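You operate a simulated robot arm through the tools that you are given. There is no shell and no other tool.

You run a simulated robot arm. Do the job below in one go: nothing can be reset, and whatever is moved stays where it is left.

Task
Clear the fan cabinet's alarm: set the white, green and black dials to 2, then press Reset once.
Fine: the fan keeps running; leave the yellow and blue dials alone.
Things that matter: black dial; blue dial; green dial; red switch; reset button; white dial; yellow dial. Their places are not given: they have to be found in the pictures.

Only the result counts: the job must be done as asked and must still hold three seconds after the hand-in. Knocking over, shifting, dropping, spilling or breaking anything else fails it.

Robot
A 6-joint arm with a fingered hand, fixed in place. Base frame: the origin is on the floor under the middle of its stand, x ahead of it, y to its left, z up. Readings come in mm, rad, newtons and seconds.
It reaches about 1346 mm from its shoulder. Its first joint turns from -2.601 to 2.601 rad. Payload 3.5 kg.
The tool frame sits at the grasp point between the pads (the TCP): z along the fingers, y along the line on which they close. The tips reach 26 mm beyond it. The gripper opens to 132 mm; its body begins 73 mm behind the TCP. The gripper is a hand of 4 fingers: y runs from the thumb to the fingers, the wrist lies at [0, 0, -234] in the tool frame, and closing takes about 1.5 s.
Orientation is that of the tool frame in the base frame, as a unit quaternion [w, x, y, z]. With the fingers straight down and closing along the base's y, the tool's x points along the base's -x, its y along +y and its z along -z.

Tools
- The arm moves only by the tool drive_tool. Its argument "rows" is text: rows parted by semicolons, each of 7 numbers parted by spaces: the turn, a rotation vector about the base's x, y, z in units of 4 degrees (1.0 is 4 degrees), then the shift along the base's x, y, z in units of 25 mm (1.0 is 25 mm), then the opening, from 0 (shut) to 1 (fully open). In form: ax ay az dx dy dz hand; .... A call has 1 to 20 rows; each row shifts and turns the commanded pose from where the row before left it. A call with a number of a shift or a turn outside -1 to 1 is refused whole. A row lasts 0.2 s, in which the tool goes at most 50 mm and 0.15 rad; a call with a longer step from one row to the next is refused whole, and so is a gripper value outside its range. Where a pose cannot be reached the arm comes as near as it can. A force on the tool above 40 N (or 10 N above the force at the start of the call, whichever is more), or a blocked arm, ends the call early, and 0.2 s more pass. Each finger travels about 72 mm/s and halts on what it meets, pressing with about 23 N; the grip force reading is that of the motor and also rises with nothing between the fingers. The clock runs only during rows and for 0.2 s after the last one: add rows that do not move to give the fingers time. It gives the time, the measured TCP pose, the force on the tool (base axes), the opening and the grip force at its end, in the units of the frame above (readings bear some noise), with the torque about the TCP (base axes, N m) and any sound that the robot's microphone picked up.
- Cameras (640 x 400 px; columns grow to the right, rows downward): "scene" is fixed at [50.7, -500.6, 1429.5]; the picture's right is [-0.28, -0.96, 0.00], its down [-0.56, 0.16, -0.81] and it looks along [0.78, -0.23, -0.58] (base axes); focal length 330 px, centre (320, 200). "wrist" rides on the gripper at [68, 2, -97] in the tool frame; the picture's right is [-0.03, 1.00, 0.00], its down [-0.82, -0.02, -0.58] and it looks along [-0.58, -0.01, 0.82] (tool axes); focal length 270 px, centre (320, 200).
- get_image(camera): a new picture of that camera. No time passes.
- raise_lower(by): slides the trunk up (or, below 0, down) by that many mm; the arm rides with it, the base frame stays. It gives what a move gives, with no picture.
- set_grasp(shape): the hand has 4 fingers and takes this shape, open, in about a second: jaw (thumb against the fingers, like two jaws); tri (thumb and two fingers); tip (a fingertip pinch); poke (one finger out to press); point (the index stretched); flat (the hand flat); cup (the hand cupped); fist (a fist). The gripper value then closes the fingers along that shape, each until it touches; the sizes above hold for jaw. It gives what a move gives, with no picture.
- measure_at(camera, pixels): for up to 12 pixels [column, row] of the newest picture of that camera ("zoom" is the newest enlarged one), the place [x, y, z] in the base frame of the surface seen there, good to about 2 mm. No time passes.
- zoom(camera, box): a new picture of the part [left, top, right, bottom] of that camera's present view, enlarged. No time passes.
- hand_in(): hands the job in; it is judged then, once.

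Unless the task says otherwise, let go and move clear before handing in.

The tools are called after ">>>" as a command line: name --argument value ..., lists and objects as JSON in quotes. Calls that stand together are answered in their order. drive_tool: Moves the arm, as the interface text tells. Its arguments: {"type":"object","properties":{"rows":{"type":"string"}},"required":["rows"]} The other tools are called the same way: raise_lower (by) moves the trunk up or down; set_grasp (shape) gives the hand a shape; get_image (camera) takes a picture; measure_at (camera, pixels) gives the place of the surface under pixels of a picture; zoom (camera, box) takes an enlarged picture of a part of a camera's view; hand_in () hands the job in.

At the start:

```text
clock: 0.0
ee_pos: [736.8, -330.3, 1040.5]
tool_rot: [0.0, 0.0, 1.0, 0.0]
force: [0.4, 0.5, 0.4]
wrist_torque: [-0.01, 0.01, -0.03]
gripper_width: 132.1
finger_force: 0.1
shape: jaw
trunk travel left (down, up): [-939.0, 31.0]
```

scene: 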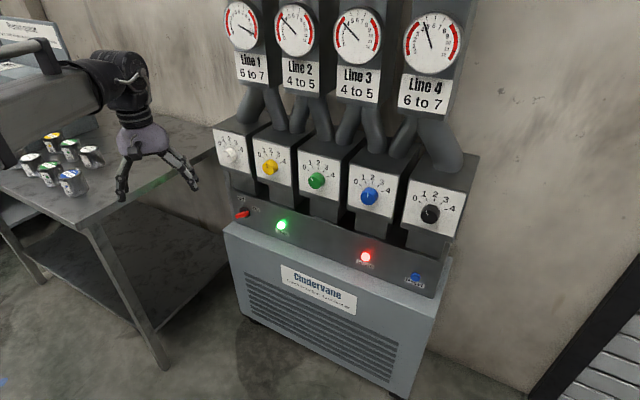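
wrist: 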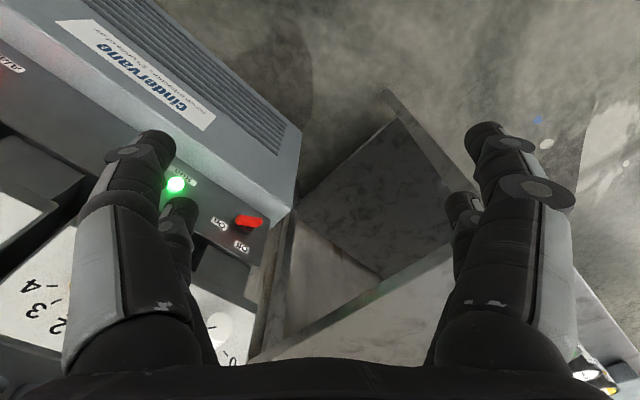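

The scene shows five dials in a row (about rows 150-215) with the red switch at (243,213) and blue reset button at (415,278). I'll zoom in for detail.

>>> zoom --camera "scene" --box '[200, 110, 340, 230]'

>>> zoom --camera "scene" --box '[340, 150, 480, 300]'

>>> zoom --camera "scene" --box '[210, 0, 480, 120]'

>>> measure_at --camera "scene" --pixels '[[231, 155], [270, 167], [316, 180], [369, 196], [431, 213], [243, 213], [415, 278], [281, 225], [365, 257]]'

```text
3.33 times, centred on (270, 170) of scene
```

zoom: 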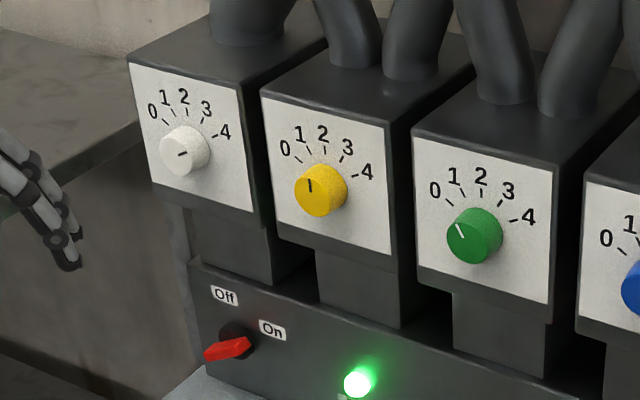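

```text
2.67 times, centred on (410, 225) of scene
```

zoom: 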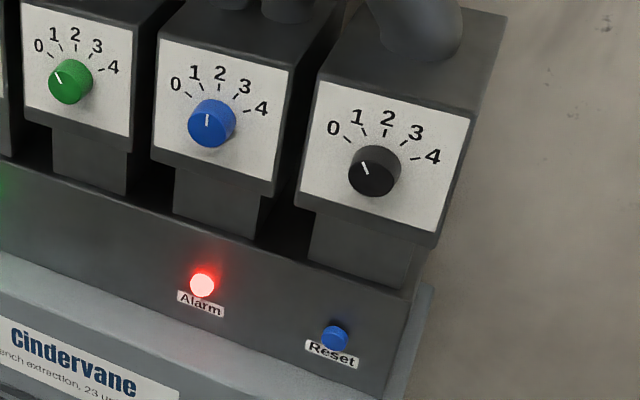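

```text
2.37 times, centred on (345, 60) of scene
```

zoom: 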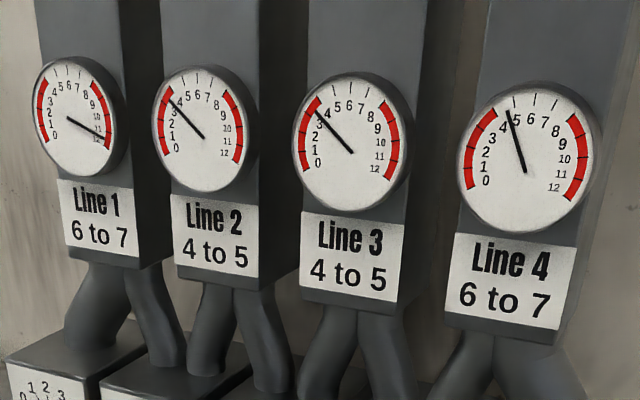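

```text
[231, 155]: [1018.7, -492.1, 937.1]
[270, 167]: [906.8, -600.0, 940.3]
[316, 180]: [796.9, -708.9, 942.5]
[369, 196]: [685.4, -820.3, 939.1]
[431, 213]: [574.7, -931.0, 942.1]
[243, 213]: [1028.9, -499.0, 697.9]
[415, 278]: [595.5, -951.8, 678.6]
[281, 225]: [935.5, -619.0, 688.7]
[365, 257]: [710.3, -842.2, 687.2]
```

The dials lie in a line running along (-1,-1) and face roughly toward the robot; white seems to point at 4, green and black near 0–1. I'll zoom tighter on each dial to measure panel tilt and tick geometry.

>>> zoom --camera "scene" --box '[212, 124, 260, 178]'

>>> measure_at --camera "zoom" --pixels '[[320, 200], [100, 100], [500, 300], [320, 100], [320, 330]]'

>>> zoom --camera "scene" --box '[292, 150, 348, 205]'

>>> measure_at --camera "zoom" --pixels '[[320, 200], [250, 100], [450, 300], [320, 100], [320, 330], [200, 200], [450, 200]]'

>>> zoom --camera "scene" --box '[402, 175, 470, 240]'

>>> measure_at --camera "zoom" --pixels '[[320, 200], [250, 100], [450, 300], [320, 100], [320, 330], [200, 200], [450, 200]]'

```text
7.41 times, centred on (236, 151) of scene
```

zoom: 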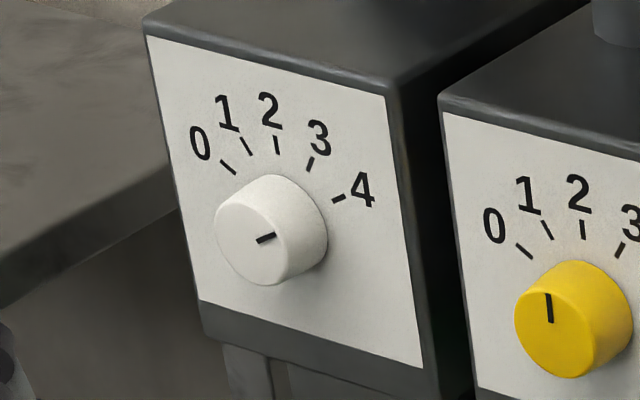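

```text
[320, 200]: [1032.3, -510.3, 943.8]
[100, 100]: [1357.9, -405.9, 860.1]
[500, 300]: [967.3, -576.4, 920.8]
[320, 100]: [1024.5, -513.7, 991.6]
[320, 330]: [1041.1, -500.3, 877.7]
```

```text
7.27 times, centred on (320, 178) of scene
```

zoom: 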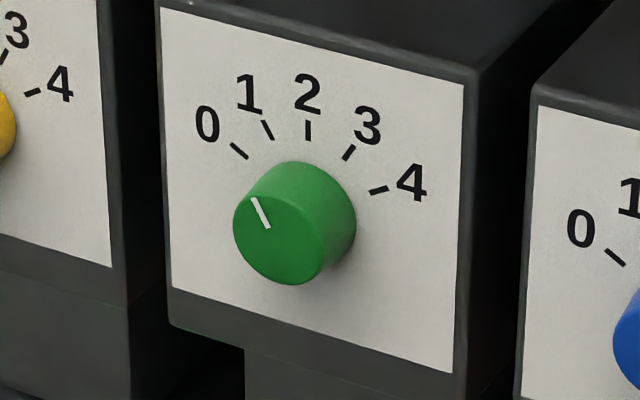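

```text
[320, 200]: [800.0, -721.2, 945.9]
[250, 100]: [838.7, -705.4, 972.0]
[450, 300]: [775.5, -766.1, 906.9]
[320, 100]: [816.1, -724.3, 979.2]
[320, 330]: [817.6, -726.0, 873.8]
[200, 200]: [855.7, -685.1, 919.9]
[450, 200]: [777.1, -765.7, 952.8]
```

```text
6.15 times, centred on (436, 208) of scene
```

zoom: 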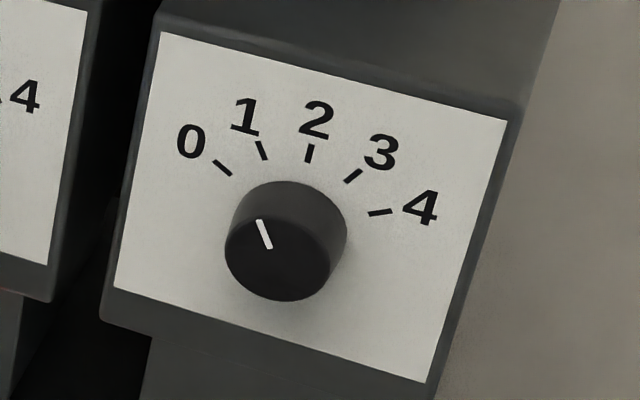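

```text
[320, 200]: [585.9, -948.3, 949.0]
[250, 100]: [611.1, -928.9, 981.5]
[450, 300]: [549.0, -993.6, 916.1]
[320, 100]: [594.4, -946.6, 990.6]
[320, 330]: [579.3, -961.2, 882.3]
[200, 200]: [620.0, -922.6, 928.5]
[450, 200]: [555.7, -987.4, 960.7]
```

The panels are vertical, on plane x−y≈1542, with outward normal (-0.707,0.707,0), and knob faces about 25 mm proud. I'll measure the black dial's ticks, pointer and rim in the newest zoom, then the same for the others.

>>> measure_at --camera "zoom" --pixels '[[222, 168], [262, 150], [309, 153], [354, 175], [380, 212], [259, 222], [269, 247], [228, 250], [326, 268], [265, 205], [285, 296], [278, 252]]'

>>> zoom --camera "scene" --box '[292, 150, 348, 205]'

>>> measure_at --camera "zoom" --pixels '[[239, 151], [267, 130], [308, 130], [348, 153], [378, 190], [253, 199], [267, 227], [236, 222], [330, 250], [275, 190], [290, 282], [280, 235]]'

>>> zoom --camera "scene" --box '[212, 124, 260, 178]'

>>> measure_at --camera "zoom" --pixels '[[228, 167], [246, 146], [277, 145], [310, 164], [338, 199], [257, 241], [276, 234], [218, 225], [303, 250], [250, 190], [268, 283], [258, 233]]'

>>> zoom --camera "scene" --box '[390, 255, 440, 300]'

>>> zoom --camera "scene" --box '[222, 190, 272, 235]'

```text
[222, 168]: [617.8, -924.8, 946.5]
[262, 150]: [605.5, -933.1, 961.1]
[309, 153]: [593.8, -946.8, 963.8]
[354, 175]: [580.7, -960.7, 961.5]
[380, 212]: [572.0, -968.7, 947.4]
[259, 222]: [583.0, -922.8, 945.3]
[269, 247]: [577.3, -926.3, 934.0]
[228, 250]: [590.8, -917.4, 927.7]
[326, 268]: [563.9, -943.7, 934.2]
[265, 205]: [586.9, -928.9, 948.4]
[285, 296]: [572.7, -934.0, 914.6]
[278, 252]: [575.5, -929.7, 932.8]
```

```text
7.27 times, centred on (320, 178) of scene
```

zoom: 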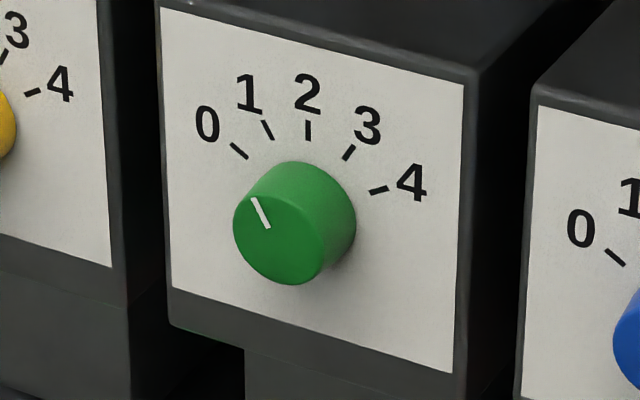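

```text
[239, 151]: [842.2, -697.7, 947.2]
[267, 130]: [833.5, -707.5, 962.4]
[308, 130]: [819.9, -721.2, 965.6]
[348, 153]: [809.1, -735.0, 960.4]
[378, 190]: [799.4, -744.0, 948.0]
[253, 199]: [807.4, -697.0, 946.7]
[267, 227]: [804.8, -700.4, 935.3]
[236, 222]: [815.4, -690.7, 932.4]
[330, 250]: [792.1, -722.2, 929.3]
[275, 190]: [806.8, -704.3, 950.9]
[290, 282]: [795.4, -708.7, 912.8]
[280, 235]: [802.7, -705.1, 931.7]
```

```text
7.41 times, centred on (236, 151) of scene
```

zoom: 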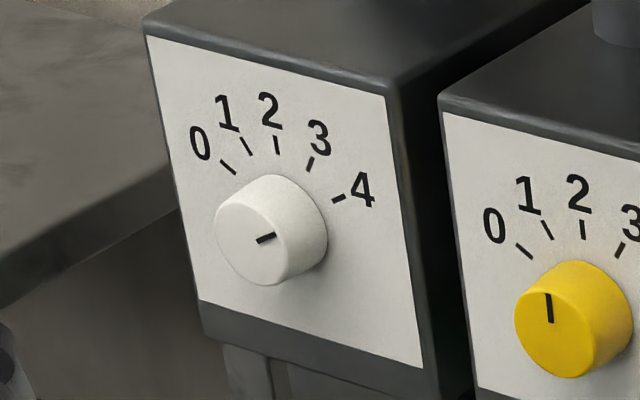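

```text
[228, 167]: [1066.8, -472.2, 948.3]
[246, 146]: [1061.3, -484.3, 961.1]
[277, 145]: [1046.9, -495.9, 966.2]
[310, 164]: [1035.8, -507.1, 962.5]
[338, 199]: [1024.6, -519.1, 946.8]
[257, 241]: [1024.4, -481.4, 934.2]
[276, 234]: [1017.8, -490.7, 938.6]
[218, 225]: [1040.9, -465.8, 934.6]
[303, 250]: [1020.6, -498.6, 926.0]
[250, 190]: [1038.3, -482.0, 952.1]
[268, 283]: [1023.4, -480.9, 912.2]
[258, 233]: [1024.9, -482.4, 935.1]
```

```text
8.89 times, centred on (415, 278) of scene
```

zoom: 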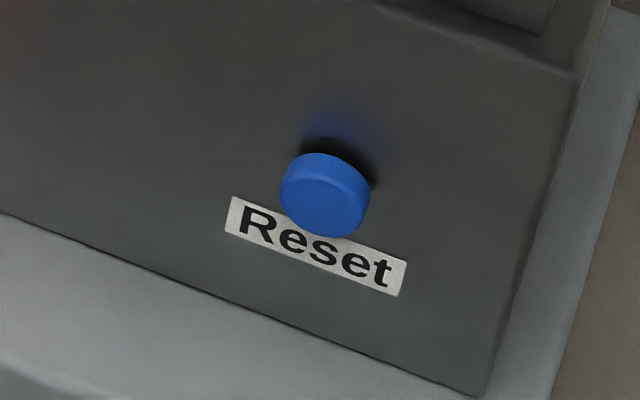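

```text
8.89 times, centred on (247, 212) of scene
```

zoom: 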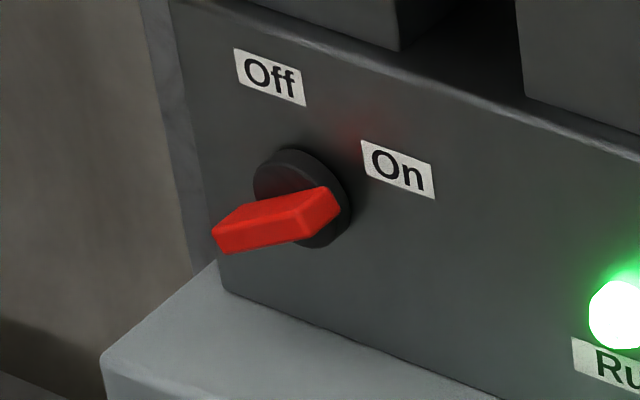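

Geometry is clear: ticks are 30° apart, white points at +60° (4), and green and black at −30° (1). Next I'll measure the lower console around the reset button, the ledge, the table and the gauge boxes to plan clearances.

>>> zoom --camera "scene" --box '[390, 255, 440, 300]'

>>> measure_at --camera "zoom" --pixels '[[322, 205], [318, 165], [345, 195], [325, 225], [200, 60], [450, 60], [450, 330], [200, 250], [150, 300], [300, 380], [560, 300]]'

>>> get_image --camera "scene"

>>> measure_at --camera "scene" --pixels '[[130, 215], [80, 228], [60, 178], [180, 150], [205, 190], [240, 240], [420, 310], [435, 255], [430, 40], [240, 25], [130, 130], [350, 145]]'

```text
8.89 times, centred on (415, 278) of scene
```

zoom: 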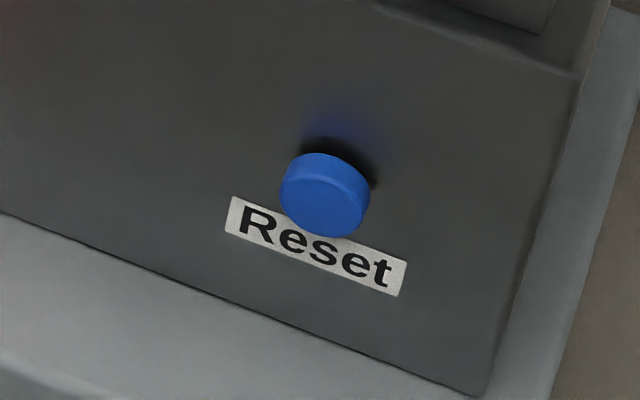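

```text
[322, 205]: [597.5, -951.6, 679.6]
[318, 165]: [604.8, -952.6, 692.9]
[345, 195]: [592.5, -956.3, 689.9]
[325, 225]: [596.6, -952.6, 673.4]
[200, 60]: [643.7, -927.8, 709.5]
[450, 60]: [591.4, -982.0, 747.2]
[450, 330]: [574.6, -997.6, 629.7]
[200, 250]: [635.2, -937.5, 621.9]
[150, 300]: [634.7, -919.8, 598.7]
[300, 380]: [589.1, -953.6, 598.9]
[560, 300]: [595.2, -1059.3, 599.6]
```

```text
taken
```

scene: 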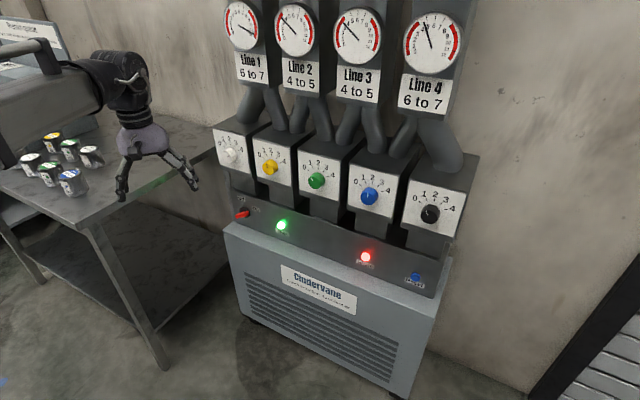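

```text
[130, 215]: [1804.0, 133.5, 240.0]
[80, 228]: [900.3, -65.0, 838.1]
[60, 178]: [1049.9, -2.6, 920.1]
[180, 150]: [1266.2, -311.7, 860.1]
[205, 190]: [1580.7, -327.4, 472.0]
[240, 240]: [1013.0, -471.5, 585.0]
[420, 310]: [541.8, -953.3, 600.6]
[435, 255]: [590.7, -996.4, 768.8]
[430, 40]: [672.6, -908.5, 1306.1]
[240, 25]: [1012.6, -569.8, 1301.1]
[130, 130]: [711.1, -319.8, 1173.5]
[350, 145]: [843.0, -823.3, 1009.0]
```

Plan: the table (u<-590) and ledge (z=600) are clear of the work area, so I'll first turn the tool to point straight at the panel. That means yaw −45°, then pitch up 90°, at the current spot, which is about 336 mm off the panel.

>>> drive_tool --rows "0 0 -1 0 0 0 1;0 0 -1 0 0 0 1;0 0 -1 0 0 0 1;0 0 -1 0 0 0 1;0 0 -1 0 0 0 1;0 0 -1 0 0 0 1;0 0 -1 0 0 0 1;0 0 -1 0 0 0 1;0 0 -1 0 0 0 1;0 0 -1 0 0 0 1;0 0 -1 0 0 0 1;0 0 -0.25 0 0 0 1;-1 -1 0 0 0 0 1;-1 -1 0 0 0 0 1;-1 -1 0 0 0 0 1;-1 -1 0 0 0 0 1"

```text
clock: 3.4
ee_pos: [738.0, -329.6, 1057.3]
tool_rot: [0.182, 0.375, 0.906, -0.075]
force: [-0.7, -0.3, -0.9]
wrist_torque: [-0.01, 0.03, -0.05]
gripper_width: 131.9
finger_force: 0.1
shape: jaw
out of reach, approached as far as the arm can: row 14, 15, 16
trunk travel left (down, up): [-939.0, 31.0]
```

The arm reports rows 14–16 as out of reach and z drifted to 1057. I'll look at the arm's posture before continuing.

>>> get_image --camera "scene"

>>> get_image --camera "wrist"

```text
taken
```

scene: 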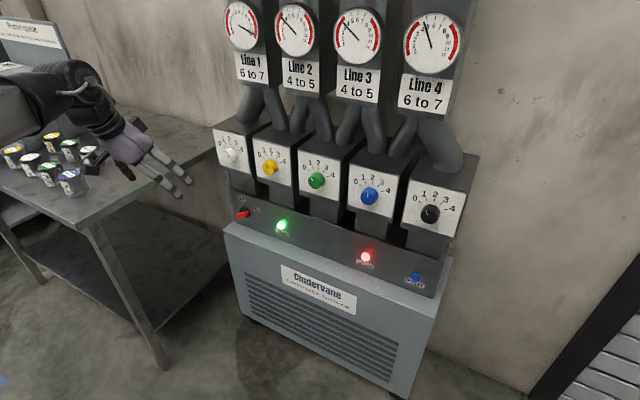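

```text
taken
```

wrist: 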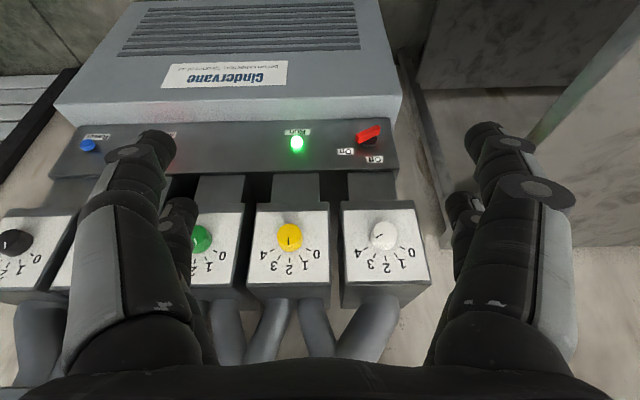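

The pitch of 22.6° was achieved, but the arm had to rise, so it wants a higher TCP relative to the shoulder. I'll continue pitching while moving up, then lower the trunk later.

>>> drive_tool --rows "0 0 0 0 0 1 1;0 0 0 0 0 1 1;-1 -1 0 0 0 1 1;-1 -1 0 0 0 1 1;-1 -1 0 0 0 1 1;-1 -1 0 0 0 1 1;-1 -1 0 0 0 1 1;-1 -1 0 0 0 1 1"

```text
clock: 5.2
ee_pos: [738.7, -328.8, 1144.2]
tool_rot: [0.439, 0.337, 0.813, -0.182]
force: [0.0, -0.3, 0.3]
wrist_torque: [0.01, 0.01, -0.03]
gripper_width: 131.9
finger_force: 0.1
shape: jaw
out of reach, approached as far as the arm can: row 1, 2, 3, 4, 5, 6, 7, 8
trunk travel left (down, up): [-939.0, 31.0]
```

The wrist height stays at about 1273 throughout, so this arm only gets height from the trunk. I'll finish the pitch following that arc (z rising to about 1273).

>>> drive_tool --rows "-1 -1 0 0 0 0.79 1;-1 -1 0 0 0 0.84 1;-1 -1 0 0 0 0.86 1;-1 -1 0 0 0 0.90 1;-1 -1 0 0 0 0.92 1;-0.91 -0.91 0 0 0 0.83 1"

>>> get_image --camera "scene"

>>> get_image --camera "wrist"

```text
clock: 6.6
ee_pos: [736.0, -329.5, 1273.8]
tool_rot: [0.655, 0.27, 0.652, -0.27]
force: [-0.7, 0.1, -0.5]
wrist_torque: [-0.02, 0.03, 0.04]
gripper_width: 132.1
finger_force: 0.1
shape: jaw
trunk travel left (down, up): [-939.0, 31.0]
```

```text
taken
```

scene: 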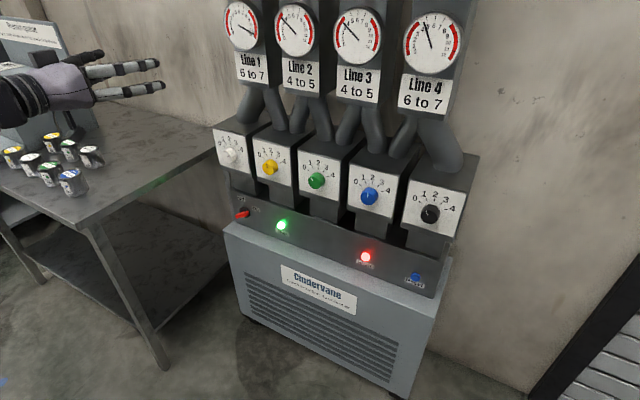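

```text
taken
```

wrist: 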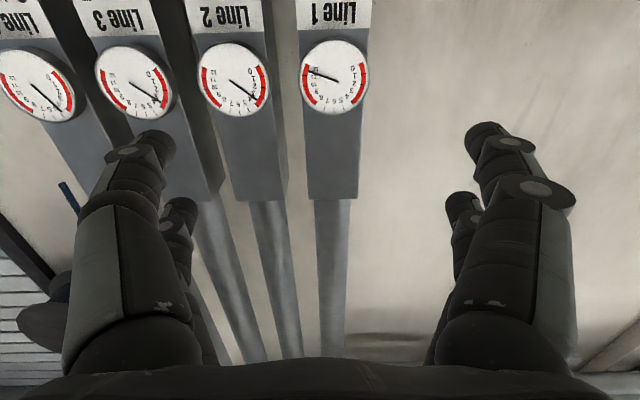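

The tool now points straight at the panel (z≈(0.708,-0.706,0)). Before lowering I'll map the table, the jars and the arm's links, since the arm's links come down with the trunk.

>>> measure_at --camera "scene" --pixels '[[84, 220], [45, 208], [8, 193], [150, 183], [208, 151], [213, 127], [70, 176], [75, 190], [45, 165], [15, 100], [60, 85], [3, 120]]'

>>> measure_at --camera "scene" --pixels '[[130, 68], [155, 62], [160, 85], [50, 50], [40, 130], [20, 135], [92, 160], [110, 110], [10, 60], [5, 155], [30, 25], [5, 90]]'

```text
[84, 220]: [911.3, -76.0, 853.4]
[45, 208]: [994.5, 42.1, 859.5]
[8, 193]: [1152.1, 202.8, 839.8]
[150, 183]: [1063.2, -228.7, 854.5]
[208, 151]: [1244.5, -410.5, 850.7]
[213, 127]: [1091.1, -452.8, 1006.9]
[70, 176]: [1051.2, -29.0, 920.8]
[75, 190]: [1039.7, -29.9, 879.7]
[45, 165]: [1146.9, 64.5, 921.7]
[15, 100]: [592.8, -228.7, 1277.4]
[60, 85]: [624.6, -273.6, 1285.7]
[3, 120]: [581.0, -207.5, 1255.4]
```

```text
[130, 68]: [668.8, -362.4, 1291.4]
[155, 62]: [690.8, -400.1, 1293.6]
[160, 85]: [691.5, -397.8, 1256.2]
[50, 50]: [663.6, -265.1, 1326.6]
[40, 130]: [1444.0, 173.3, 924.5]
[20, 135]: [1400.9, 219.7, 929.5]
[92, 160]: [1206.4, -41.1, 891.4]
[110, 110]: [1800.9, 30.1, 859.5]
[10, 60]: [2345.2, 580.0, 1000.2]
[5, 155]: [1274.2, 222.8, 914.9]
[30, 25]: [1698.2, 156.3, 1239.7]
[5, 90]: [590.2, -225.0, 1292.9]
```

The table occupies only u<-590, d>670, so the arm and hand (u≈-288) can be lowered clear of it. I'll lower the trunk about 344 mm to bring the TCP to dial height (z≈930).

>>> raise_lower --by -344

>>> get_image --camera "scene"

>>> get_image --camera "wrist"

```text
clock: 10.0
ee_pos: [736.7, -330.2, 929.9]
tool_rot: [0.654, 0.27, 0.653, -0.271]
force: [0.3, -0.4, -0.3]
wrist_torque: [-0.01, -0.01, -0.04]
gripper_width: 131.9
finger_force: 0.1
shape: jaw
trunk travel left (down, up): [-595.0, 375.0]
```

```text
taken
```

scene: 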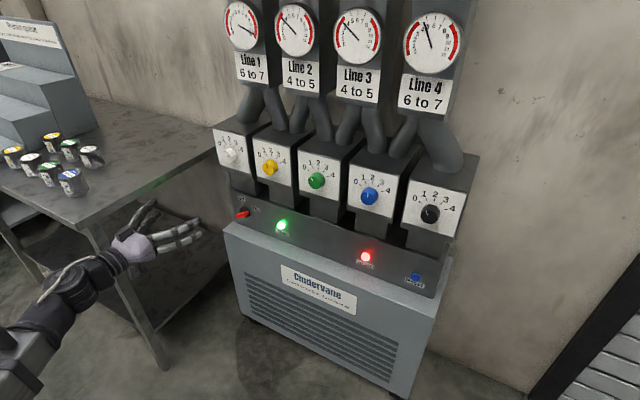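

```text
taken
```

wrist: 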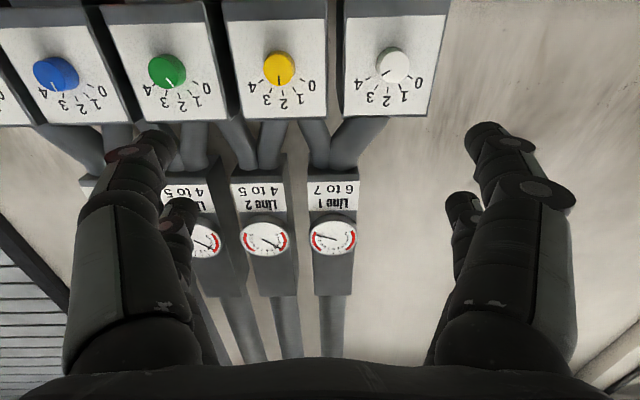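

Height is now 929.9 and the view is upside-down but clear: white dial at (393,65), yellow (279,68). I'll look at the hand closely to understand the finger layout.

>>> zoom --camera "scene" --box '[90, 180, 230, 290]'

>>> zoom --camera "wrist" --box '[240, 0, 460, 130]'

```text
3.64 times, centred on (160, 235) of scene
```

zoom: 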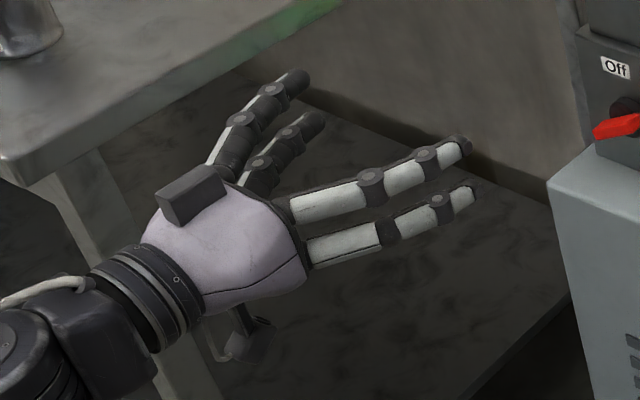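

```text
2.91 times, centred on (350, 65) of wrist
```

zoom: 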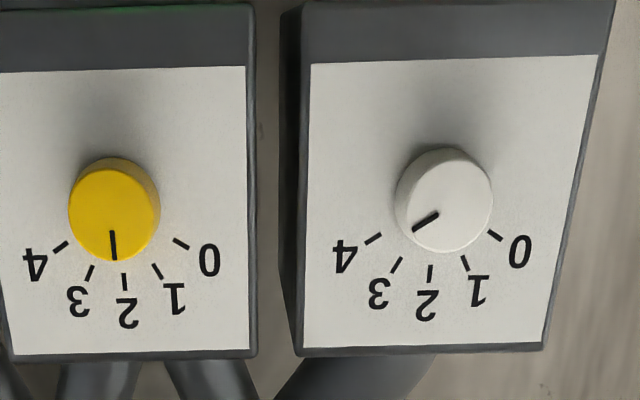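

The hand has two fingers on each side. I'll measure the fingertip spacing from the wrist picture and try the "tip" and "tri" shapes at this safe distance to see which suits a 40 mm knob.

>>> measure_at --camera "wrist" --pixels '[[155, 138], [183, 205], [485, 132], [462, 200], [130, 155], [170, 228], [525, 188], [460, 222]]'

>>> set_grasp --shape "tip"

>>> get_image --camera "wrist"

>>> zoom --camera "scene" --box '[90, 180, 230, 290]'

>>> set_grasp --shape "tri"

>>> get_image --camera "wrist"

>>> zoom --camera "scene" --box '[90, 180, 230, 290]'

```text
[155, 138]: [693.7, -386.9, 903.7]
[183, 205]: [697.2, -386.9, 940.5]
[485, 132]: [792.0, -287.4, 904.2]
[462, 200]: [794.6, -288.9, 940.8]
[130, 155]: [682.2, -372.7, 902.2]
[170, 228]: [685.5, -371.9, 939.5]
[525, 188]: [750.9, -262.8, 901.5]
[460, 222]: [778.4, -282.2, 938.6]
```

```text
clock: 10.9
ee_pos: [736.8, -329.6, 929.2]
tool_rot: [0.654, 0.271, 0.653, -0.271]
force: [-0.6, -0.4, 0.1]
wrist_torque: [0.0, -0.03, 0.0]
gripper_width: 131.8
finger_force: 0.0
shape: tip
trunk travel left (down, up): [-595.0, 375.0]
```

```text
taken
```

wrist: 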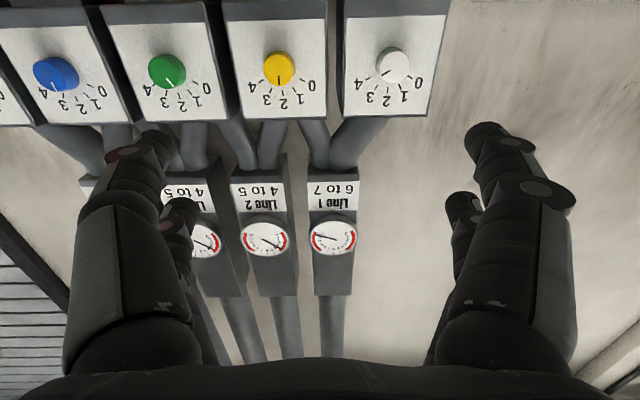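

```text
3.64 times, centred on (160, 235) of scene
```

zoom: 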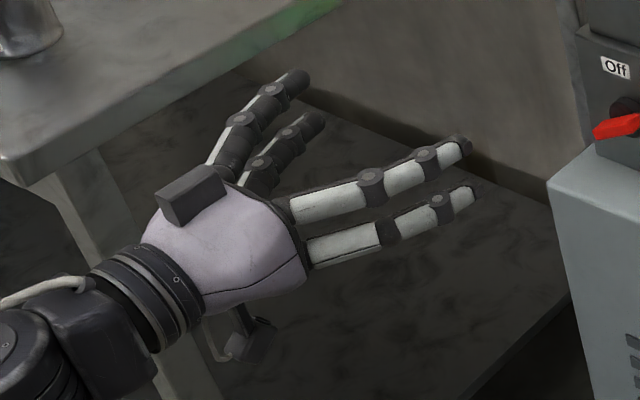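

```text
clock: 11.8
ee_pos: [736.6, -329.8, 929.6]
tool_rot: [0.654, 0.271, 0.652, -0.271]
force: [0.8, 0.3, -0.1]
wrist_torque: [0.02, 0.0, -0.01]
gripper_width: 131.9
finger_force: 0.0
shape: tri
trunk travel left (down, up): [-595.0, 375.0]
```

```text
taken
```

wrist: 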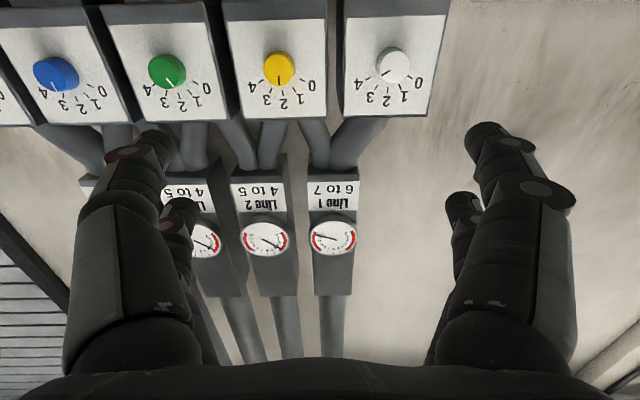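

```text
3.64 times, centred on (160, 235) of scene
```

zoom: 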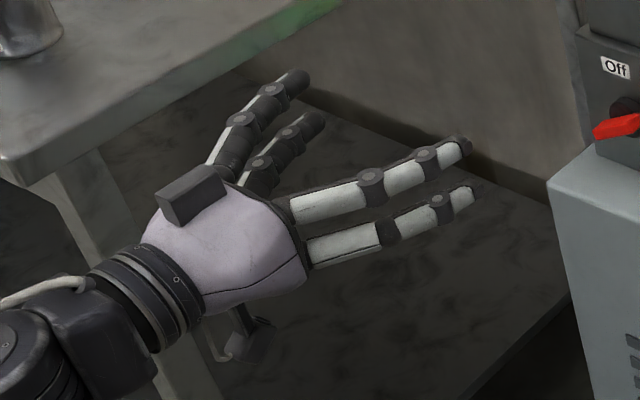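

All shapes look the same when open; finger pairs sit about ±18.5 mm apart, so four jaw fingers will cradle the ~42 mm knob nicely. I'll go back to jaw and test-close in free air to see where fingertips end up.

>>> set_grasp --shape "jaw"

>>> drive_tool --rows "0 0 0 0 0 0 0.36;0 0 0 0 0 0 0.36;0 0 0 0 0 0 0.36;0 0 0 0 0 0 0.36;0 0 0 0 0 0 0.36;0 0 0 0 0 0 0.36;0 0 0 0 0 0 0.36"

>>> get_image --camera "wrist"

>>> zoom --camera "scene" --box '[90, 180, 230, 290]'

```text
clock: 12.7
ee_pos: [737.2, -330.9, 929.7]
tool_rot: [0.654, 0.27, 0.652, -0.271]
force: [-0.1, -0.2, -0.4]
wrist_torque: [-0.03, 0.0, 0.04]
gripper_width: 131.9
finger_force: 0.1
shape: jaw
trunk travel left (down, up): [-595.0, 375.0]
```

```text
clock: 14.3
ee_pos: [736.6, -330.0, 930.2]
tool_rot: [0.654, 0.27, 0.652, -0.271]
force: [-0.6, -0.2, 0.6]
wrist_torque: [0.06, -0.01, -0.02]
gripper_width: 47.9
finger_force: 0.0
shape: jaw
trunk travel left (down, up): [-595.0, 375.0]
```

```text
taken
```

wrist: 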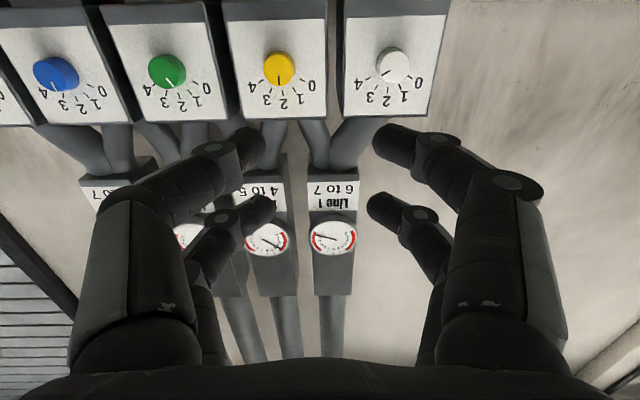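

```text
3.64 times, centred on (160, 235) of scene
```

zoom: 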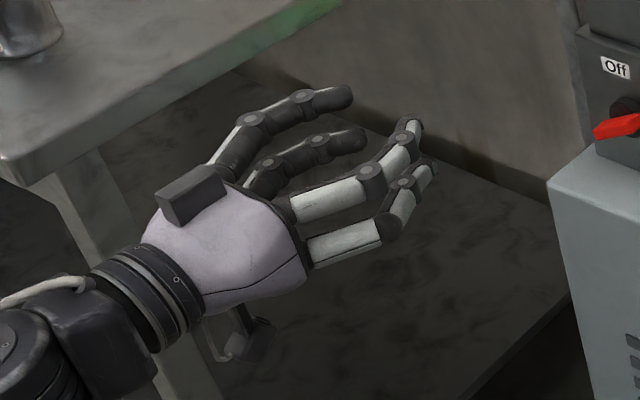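

The fingers curl inward as they close, so I'll measure where the tips sit relative to the TCP at this opening.

>>> measure_at --camera "wrist" --pixels '[[258, 148], [385, 142], [266, 205], [375, 205], [250, 132], [395, 128], [214, 148], [440, 140]]'

```text
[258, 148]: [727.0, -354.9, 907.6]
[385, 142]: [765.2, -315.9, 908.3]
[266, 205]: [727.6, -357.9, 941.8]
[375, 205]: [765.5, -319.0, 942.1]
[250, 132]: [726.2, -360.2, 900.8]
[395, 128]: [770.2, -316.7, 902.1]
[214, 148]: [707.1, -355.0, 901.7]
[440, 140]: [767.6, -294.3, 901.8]
```

At this opening the tips sit about 12–17 mm beyond the TCP, so I'll grip with TCP about 26 mm off the panel. Now I'll move to a standoff in front of the white dial (d=1000, u=-390), and pre-roll +30°.

>>> drive_tool --rows "0 0 0 0.985 -0.404 0 0.6;0 0 0 0.985 -0.404 0 0.6;0 0 0 0.985 -0.404 0 0.6;0 0 0 0.985 -0.404 0 0.6;0 0 0 0.985 -0.404 0 0.6;0 0 0 0.985 -0.404 0 0.6;0 0 0 0.985 -0.404 0 0.6;0 0 0 0.985 -0.404 0 0.6;0 0 0 0.985 -0.404 0 0.6;0 0 0 0.985 -0.404 0 0.6;1 -1 0 0 0 0 0.6;1 -1 0 0 0 0 0.6;1 -1 0 0 0 0 0.6;1 -1 0 0 0 0 0.6;1 -1 0 0 0 0 0.6;0.303 -0.303 0 0 0 0 0.6"

>>> get_image --camera "wrist"

>>> get_image --camera "scene"

```text
clock: 17.7
ee_pos: [982.1, -430.1, 930.0]
tool_rot: [0.701, 0.432, 0.56, -0.092]
force: [0.1, 1.2, -0.8]
wrist_torque: [-0.01, 0.0, 0.02]
gripper_width: 78.7
finger_force: 0.2
shape: jaw
trunk travel left (down, up): [-595.0, 375.0]
```

```text
taken
```

wrist: 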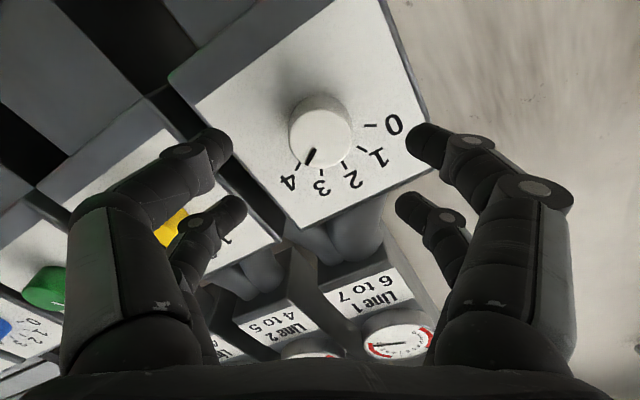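

```text
taken
```

scene: 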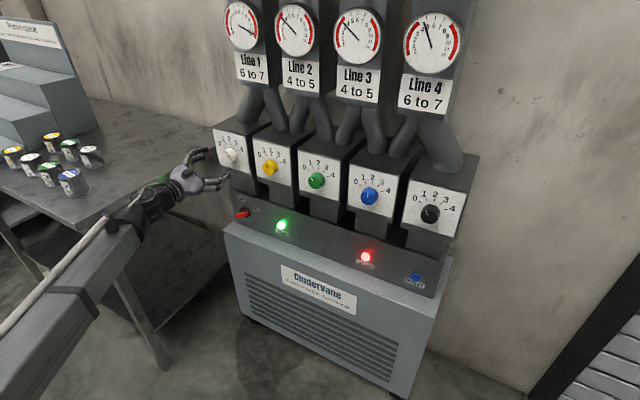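

The hand is at standoff, rolled +30°, with the white knob at (318,130) in the wrist view. I'll zoom and measure the knob face to refine centring.

>>> zoom --camera "wrist" --box '[250, 70, 410, 200]'

>>> measure_at --camera "zoom" --pixels '[[320, 200], [280, 180], [340, 180], [260, 220], [330, 240], [290, 260]]'

```text
3.08 times, centred on (330, 135) of wrist
```

zoom: 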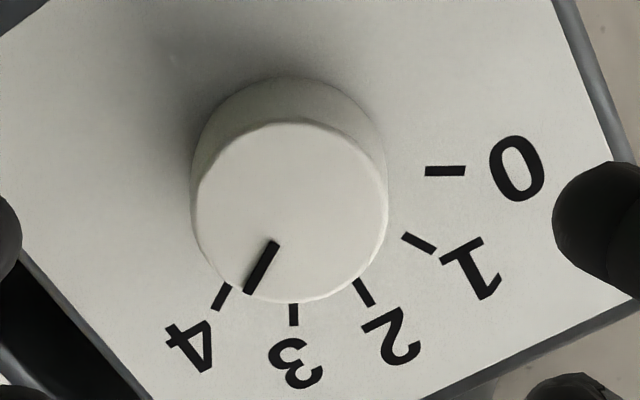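

```text
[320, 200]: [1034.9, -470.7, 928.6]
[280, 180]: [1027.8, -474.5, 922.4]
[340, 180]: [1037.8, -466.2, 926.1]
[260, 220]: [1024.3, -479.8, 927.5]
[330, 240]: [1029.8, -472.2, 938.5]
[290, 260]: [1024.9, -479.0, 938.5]
```

The knob face centre in this zoom is about (290,212); I'll measure it and the rim for position and diameter.

>>> measure_at --camera "zoom" --pixels '[[290, 212], [200, 215], [380, 208], [290, 130], [290, 295], [270, 242], [248, 290], [446, 170], [222, 298], [292, 315], [364, 292], [418, 243]]'

```text
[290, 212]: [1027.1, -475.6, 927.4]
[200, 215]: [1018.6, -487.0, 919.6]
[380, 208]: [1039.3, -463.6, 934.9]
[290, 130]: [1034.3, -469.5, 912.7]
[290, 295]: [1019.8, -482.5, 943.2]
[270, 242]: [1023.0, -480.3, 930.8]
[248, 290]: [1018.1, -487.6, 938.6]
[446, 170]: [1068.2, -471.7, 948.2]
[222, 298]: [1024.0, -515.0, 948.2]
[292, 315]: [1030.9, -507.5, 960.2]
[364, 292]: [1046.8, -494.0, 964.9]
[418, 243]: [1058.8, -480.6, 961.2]
```

White knob centre refined to u≈-390.5, z≈928, diameter ≈38 mm, pointer at 4. I'll trim 2 mm down and approach to TCP d≈1058 with the fingers part open.

>>> raise_lower --by -2

>>> drive_tool --rows "0 0 0 0.56 -0.56 0 0.6;0 0 0 0.56 -0.56 0 0.6;0 0 0 0.56 -0.56 0 0.6;0 0 0 0 0 0 0.6"

>>> get_image --camera "wrist"

>>> zoom --camera "scene" --box '[180, 110, 280, 190]'

```text
clock: 18.2
ee_pos: [982.7, -430.6, 928.3]
tool_rot: [0.701, 0.43, 0.56, -0.093]
force: [-1.0, 0.9, 0.5]
wrist_torque: [0.01, 0.0, -0.02]
gripper_width: 78.5
finger_force: 0.2
shape: jaw
trunk travel left (down, up): [-593.0, 377.0]
```

```text
clock: 19.2
ee_pos: [1023.3, -473.0, 928.8]
tool_rot: [0.702, 0.43, 0.561, -0.092]
force: [0.8, -0.2, -0.6]
wrist_torque: [-0.02, 0.0, 0.01]
gripper_width: 78.5
finger_force: 0.1
shape: jaw
trunk travel left (down, up): [-593.0, 377.0]
```

```text
taken
```

wrist: 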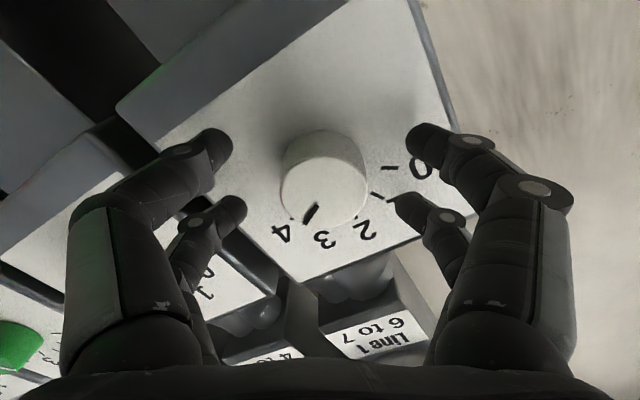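

```text
5.00 times, centred on (230, 150) of scene
```

zoom: 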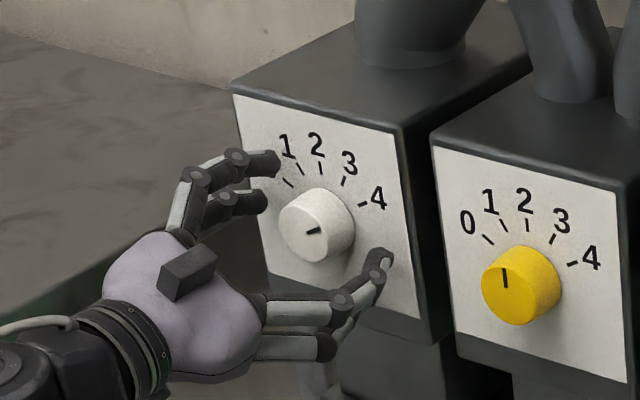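

The knob sits centred between the fingers (wrist (325,178)). I'll advance 6 mm more, trim sideways, then close gently onto it.

>>> drive_tool --rows "0 0 0 0.209 -0.13 0 0.6;0 0 0 0 0 0 0.4;0 0 0 0 0 0 0.3;0 0 0 0 0 0 0.2;0 0 0 0 0 0 0.2;0 0 0 0 0 0 0.2;0 0 0 0 0 0 0.2"

>>> get_image --camera "wrist"

>>> zoom --camera "scene" --box '[180, 110, 280, 190]'

```text
clock: 20.8
ee_pos: [1028.7, -474.4, 929.6]
tool_rot: [0.701, 0.43, 0.561, -0.093]
force: [-7.4, 8.7, -2.2]
wrist_torque: [-0.01, -0.04, -0.02]
gripper_width: 28.0
finger_force: 0.2
shape: jaw
trunk travel left (down, up): [-593.0, 377.0]
```

```text
taken
```

wrist: 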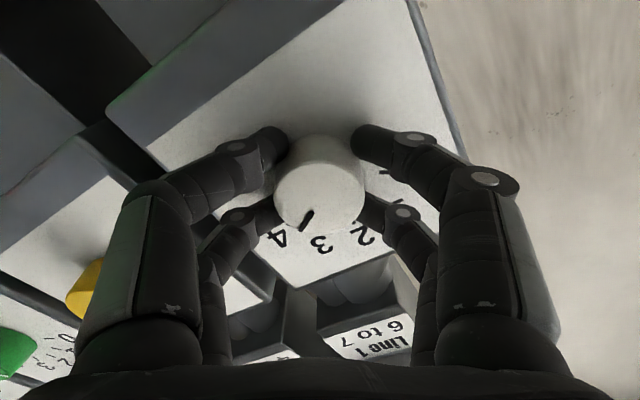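

```text
5.00 times, centred on (230, 150) of scene
```

zoom: 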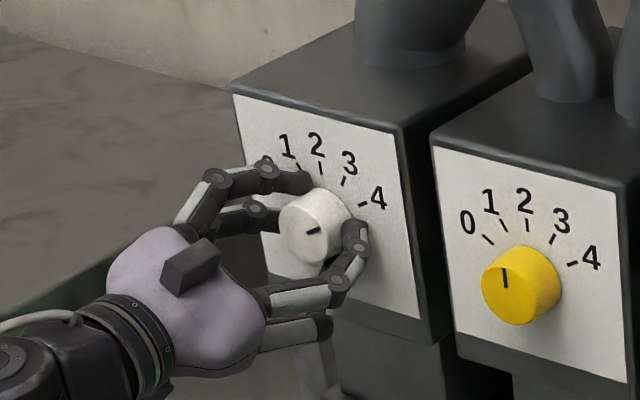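

Width is 28 mm with only 0.2 N motor force but ~11 N pushing back along the normal. The fingers seem to be touching lightly, so I'll close further to establish a firm grip.

>>> drive_tool --rows "0 0 0 0 0 0 0.1;0 0 0 0 0 0 0;0 0 0 0 0 0 0;0 0 0 0 0 0 0;0 0 0 0 0 0 0"

>>> get_image --camera "wrist"

>>> zoom --camera "scene" --box '[180, 110, 280, 190]'

```text
clock: 22.0
ee_pos: [1028.8, -475.7, 927.8]
tool_rot: [0.702, 0.431, 0.56, -0.093]
force: [1.9, -1.7, 3.5]
wrist_torque: [-0.08, -0.07, -0.03]
gripper_width: 22.4
finger_force: 22.9
shape: jaw
trunk travel left (down, up): [-593.0, 377.0]
```

```text
taken
```

wrist: 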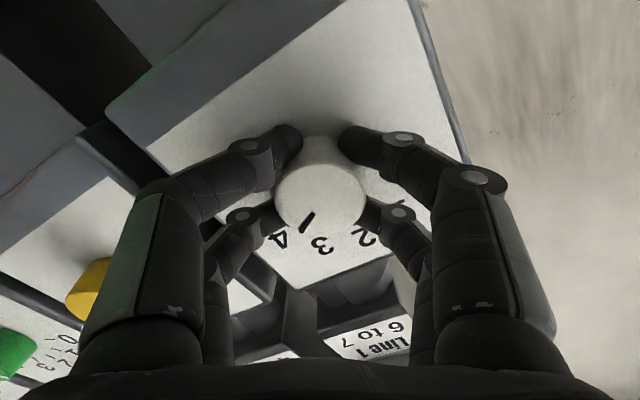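

```text
5.00 times, centred on (230, 150) of scene
```

zoom: 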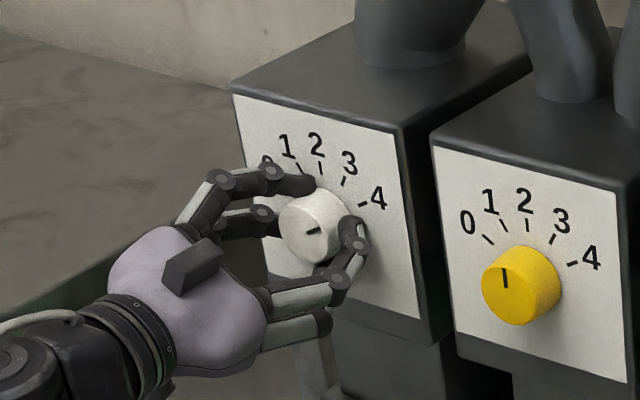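

A firm 22.9 N grip with the four fingers cradling the knob. I'll turn it counter-clockwise (rotation −d) about 28° first, and check that the knob follows.

>>> drive_tool --rows "-0.5 0.5 0 0 0 0 0;-1 1 0 0 0 0 0;-1 1 0 0 0 0 0;-1 1 0 0 0 0 0;-1 1 0 0 0 0 0;-0.5 0.5 0 0 0 0 0;0 0 0 0 0 0 0"

>>> get_image --camera "wrist"

>>> zoom --camera "scene" --box '[180, 110, 280, 190]'

```text
clock: 23.6
ee_pos: [1028.7, -476.2, 929.1]
tool_rot: [0.658, 0.28, 0.648, -0.261]
force: [-14.3, 3.3, -7.1]
wrist_torque: [0.07, 0.04, -0.27]
gripper_width: 22.2
finger_force: 23.0
shape: jaw
trunk travel left (down, up): [-593.0, 377.0]
```

```text
taken
```

wrist: 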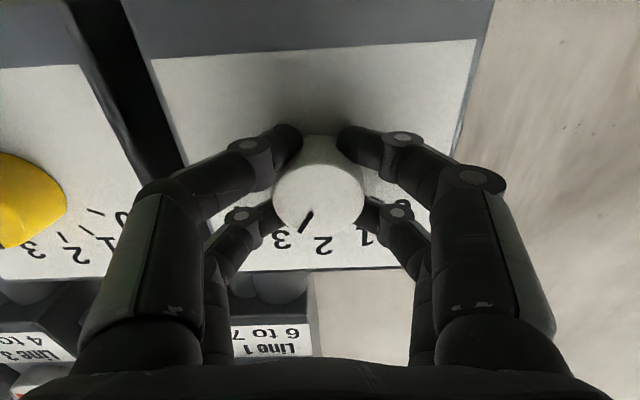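

```text
5.00 times, centred on (230, 150) of scene
```

zoom: 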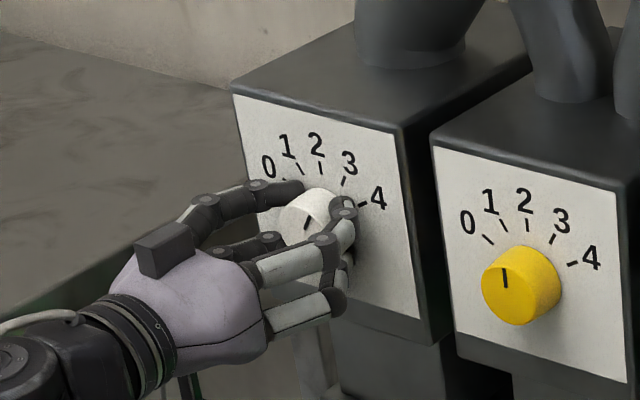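

The knob follows the hand exactly (pointer fixed in the wrist view at (307,222), now near 3). I'll continue the remaining ~31.7°.

>>> drive_tool --rows "-0.5 0.5 0 0 0 0 0;-1 1 0 0 0 0 0;-1 1 0 0 0 0 0;-1 1 0 0 0 0 0;-1 1 0 0 0 0 0;-0.607 0.607 0 0 0 0 0;-0.5 0.5 0 0 0 0 0;0 0 0 0 0 0 0"

>>> get_image --camera "wrist"

>>> zoom --camera "scene" --box '[180, 110, 280, 190]'

```text
clock: 25.4
ee_pos: [1028.3, -476.3, 928.6]
tool_rot: [0.561, 0.093, 0.7, -0.432]
force: [-26.4, 7.3, -14.6]
wrist_torque: [0.17, -0.1, -0.44]
gripper_width: 22.1
finger_force: 23.0
shape: jaw
trunk travel left (down, up): [-593.0, 377.0]
```

```text
taken
```

wrist: 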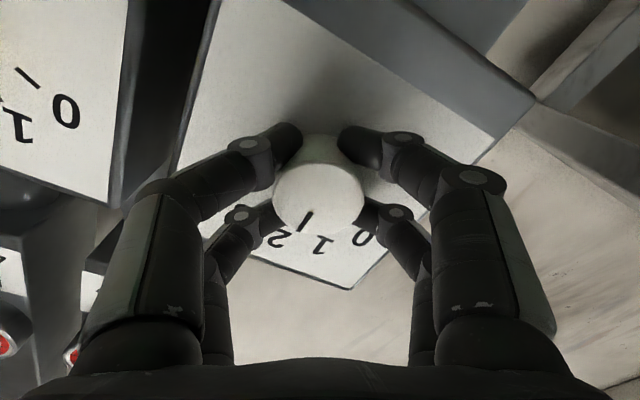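

```text
5.00 times, centred on (230, 150) of scene
```

zoom: 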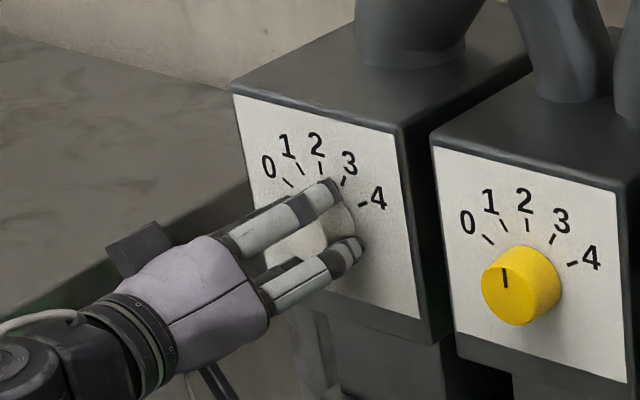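

The wrist reading confirms exactly 60° of turn with no visible slip (pointer still at (308,220)). I'll open the fingers, back off to the standoff and check the dial.

>>> drive_tool --rows "0 0 0 0 0 0 0.15;0 0 0 0 0 0 0.3;0 0 0 0 0 0 0.5;0 0 0 0 0 0 0.6;0 0 0 0 0 0 0.6;0 0 0 -0.5 0.5 0 0.6;0 0 0 -0.6 0.6 0 0.6;0 0 0 -0.6 0.6 0 0.6;0 0 0 -0.6 0.6 0 0.6;0 0 0 0 0 0 0.6"

>>> zoom --camera "wrist" --box '[250, 70, 410, 200]'

>>> zoom --camera "scene" --box '[212, 124, 260, 178]'

```text
clock: 27.6
ee_pos: [973.3, -418.4, 927.7]
tool_rot: [0.561, 0.092, 0.702, -0.43]
force: [-0.4, 0.0, -0.4]
wrist_torque: [-0.01, 0.01, -0.02]
gripper_width: 78.6
finger_force: 0.1
shape: jaw
trunk travel left (down, up): [-593.0, 377.0]
```

```text
3.08 times, centred on (330, 135) of wrist
```

zoom: 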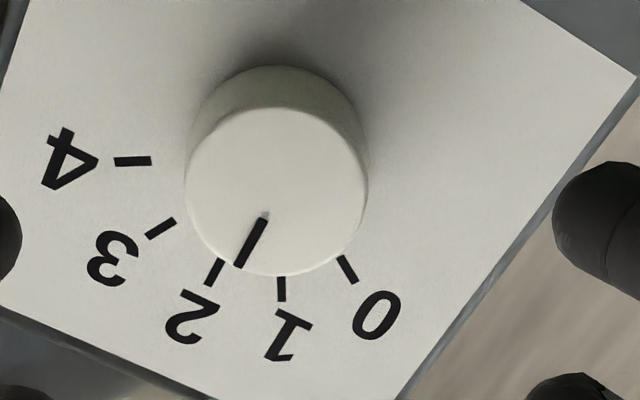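

```text
7.41 times, centred on (236, 151) of scene
```

zoom: 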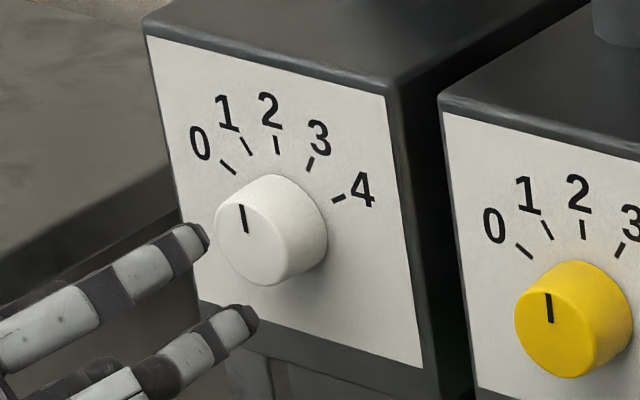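

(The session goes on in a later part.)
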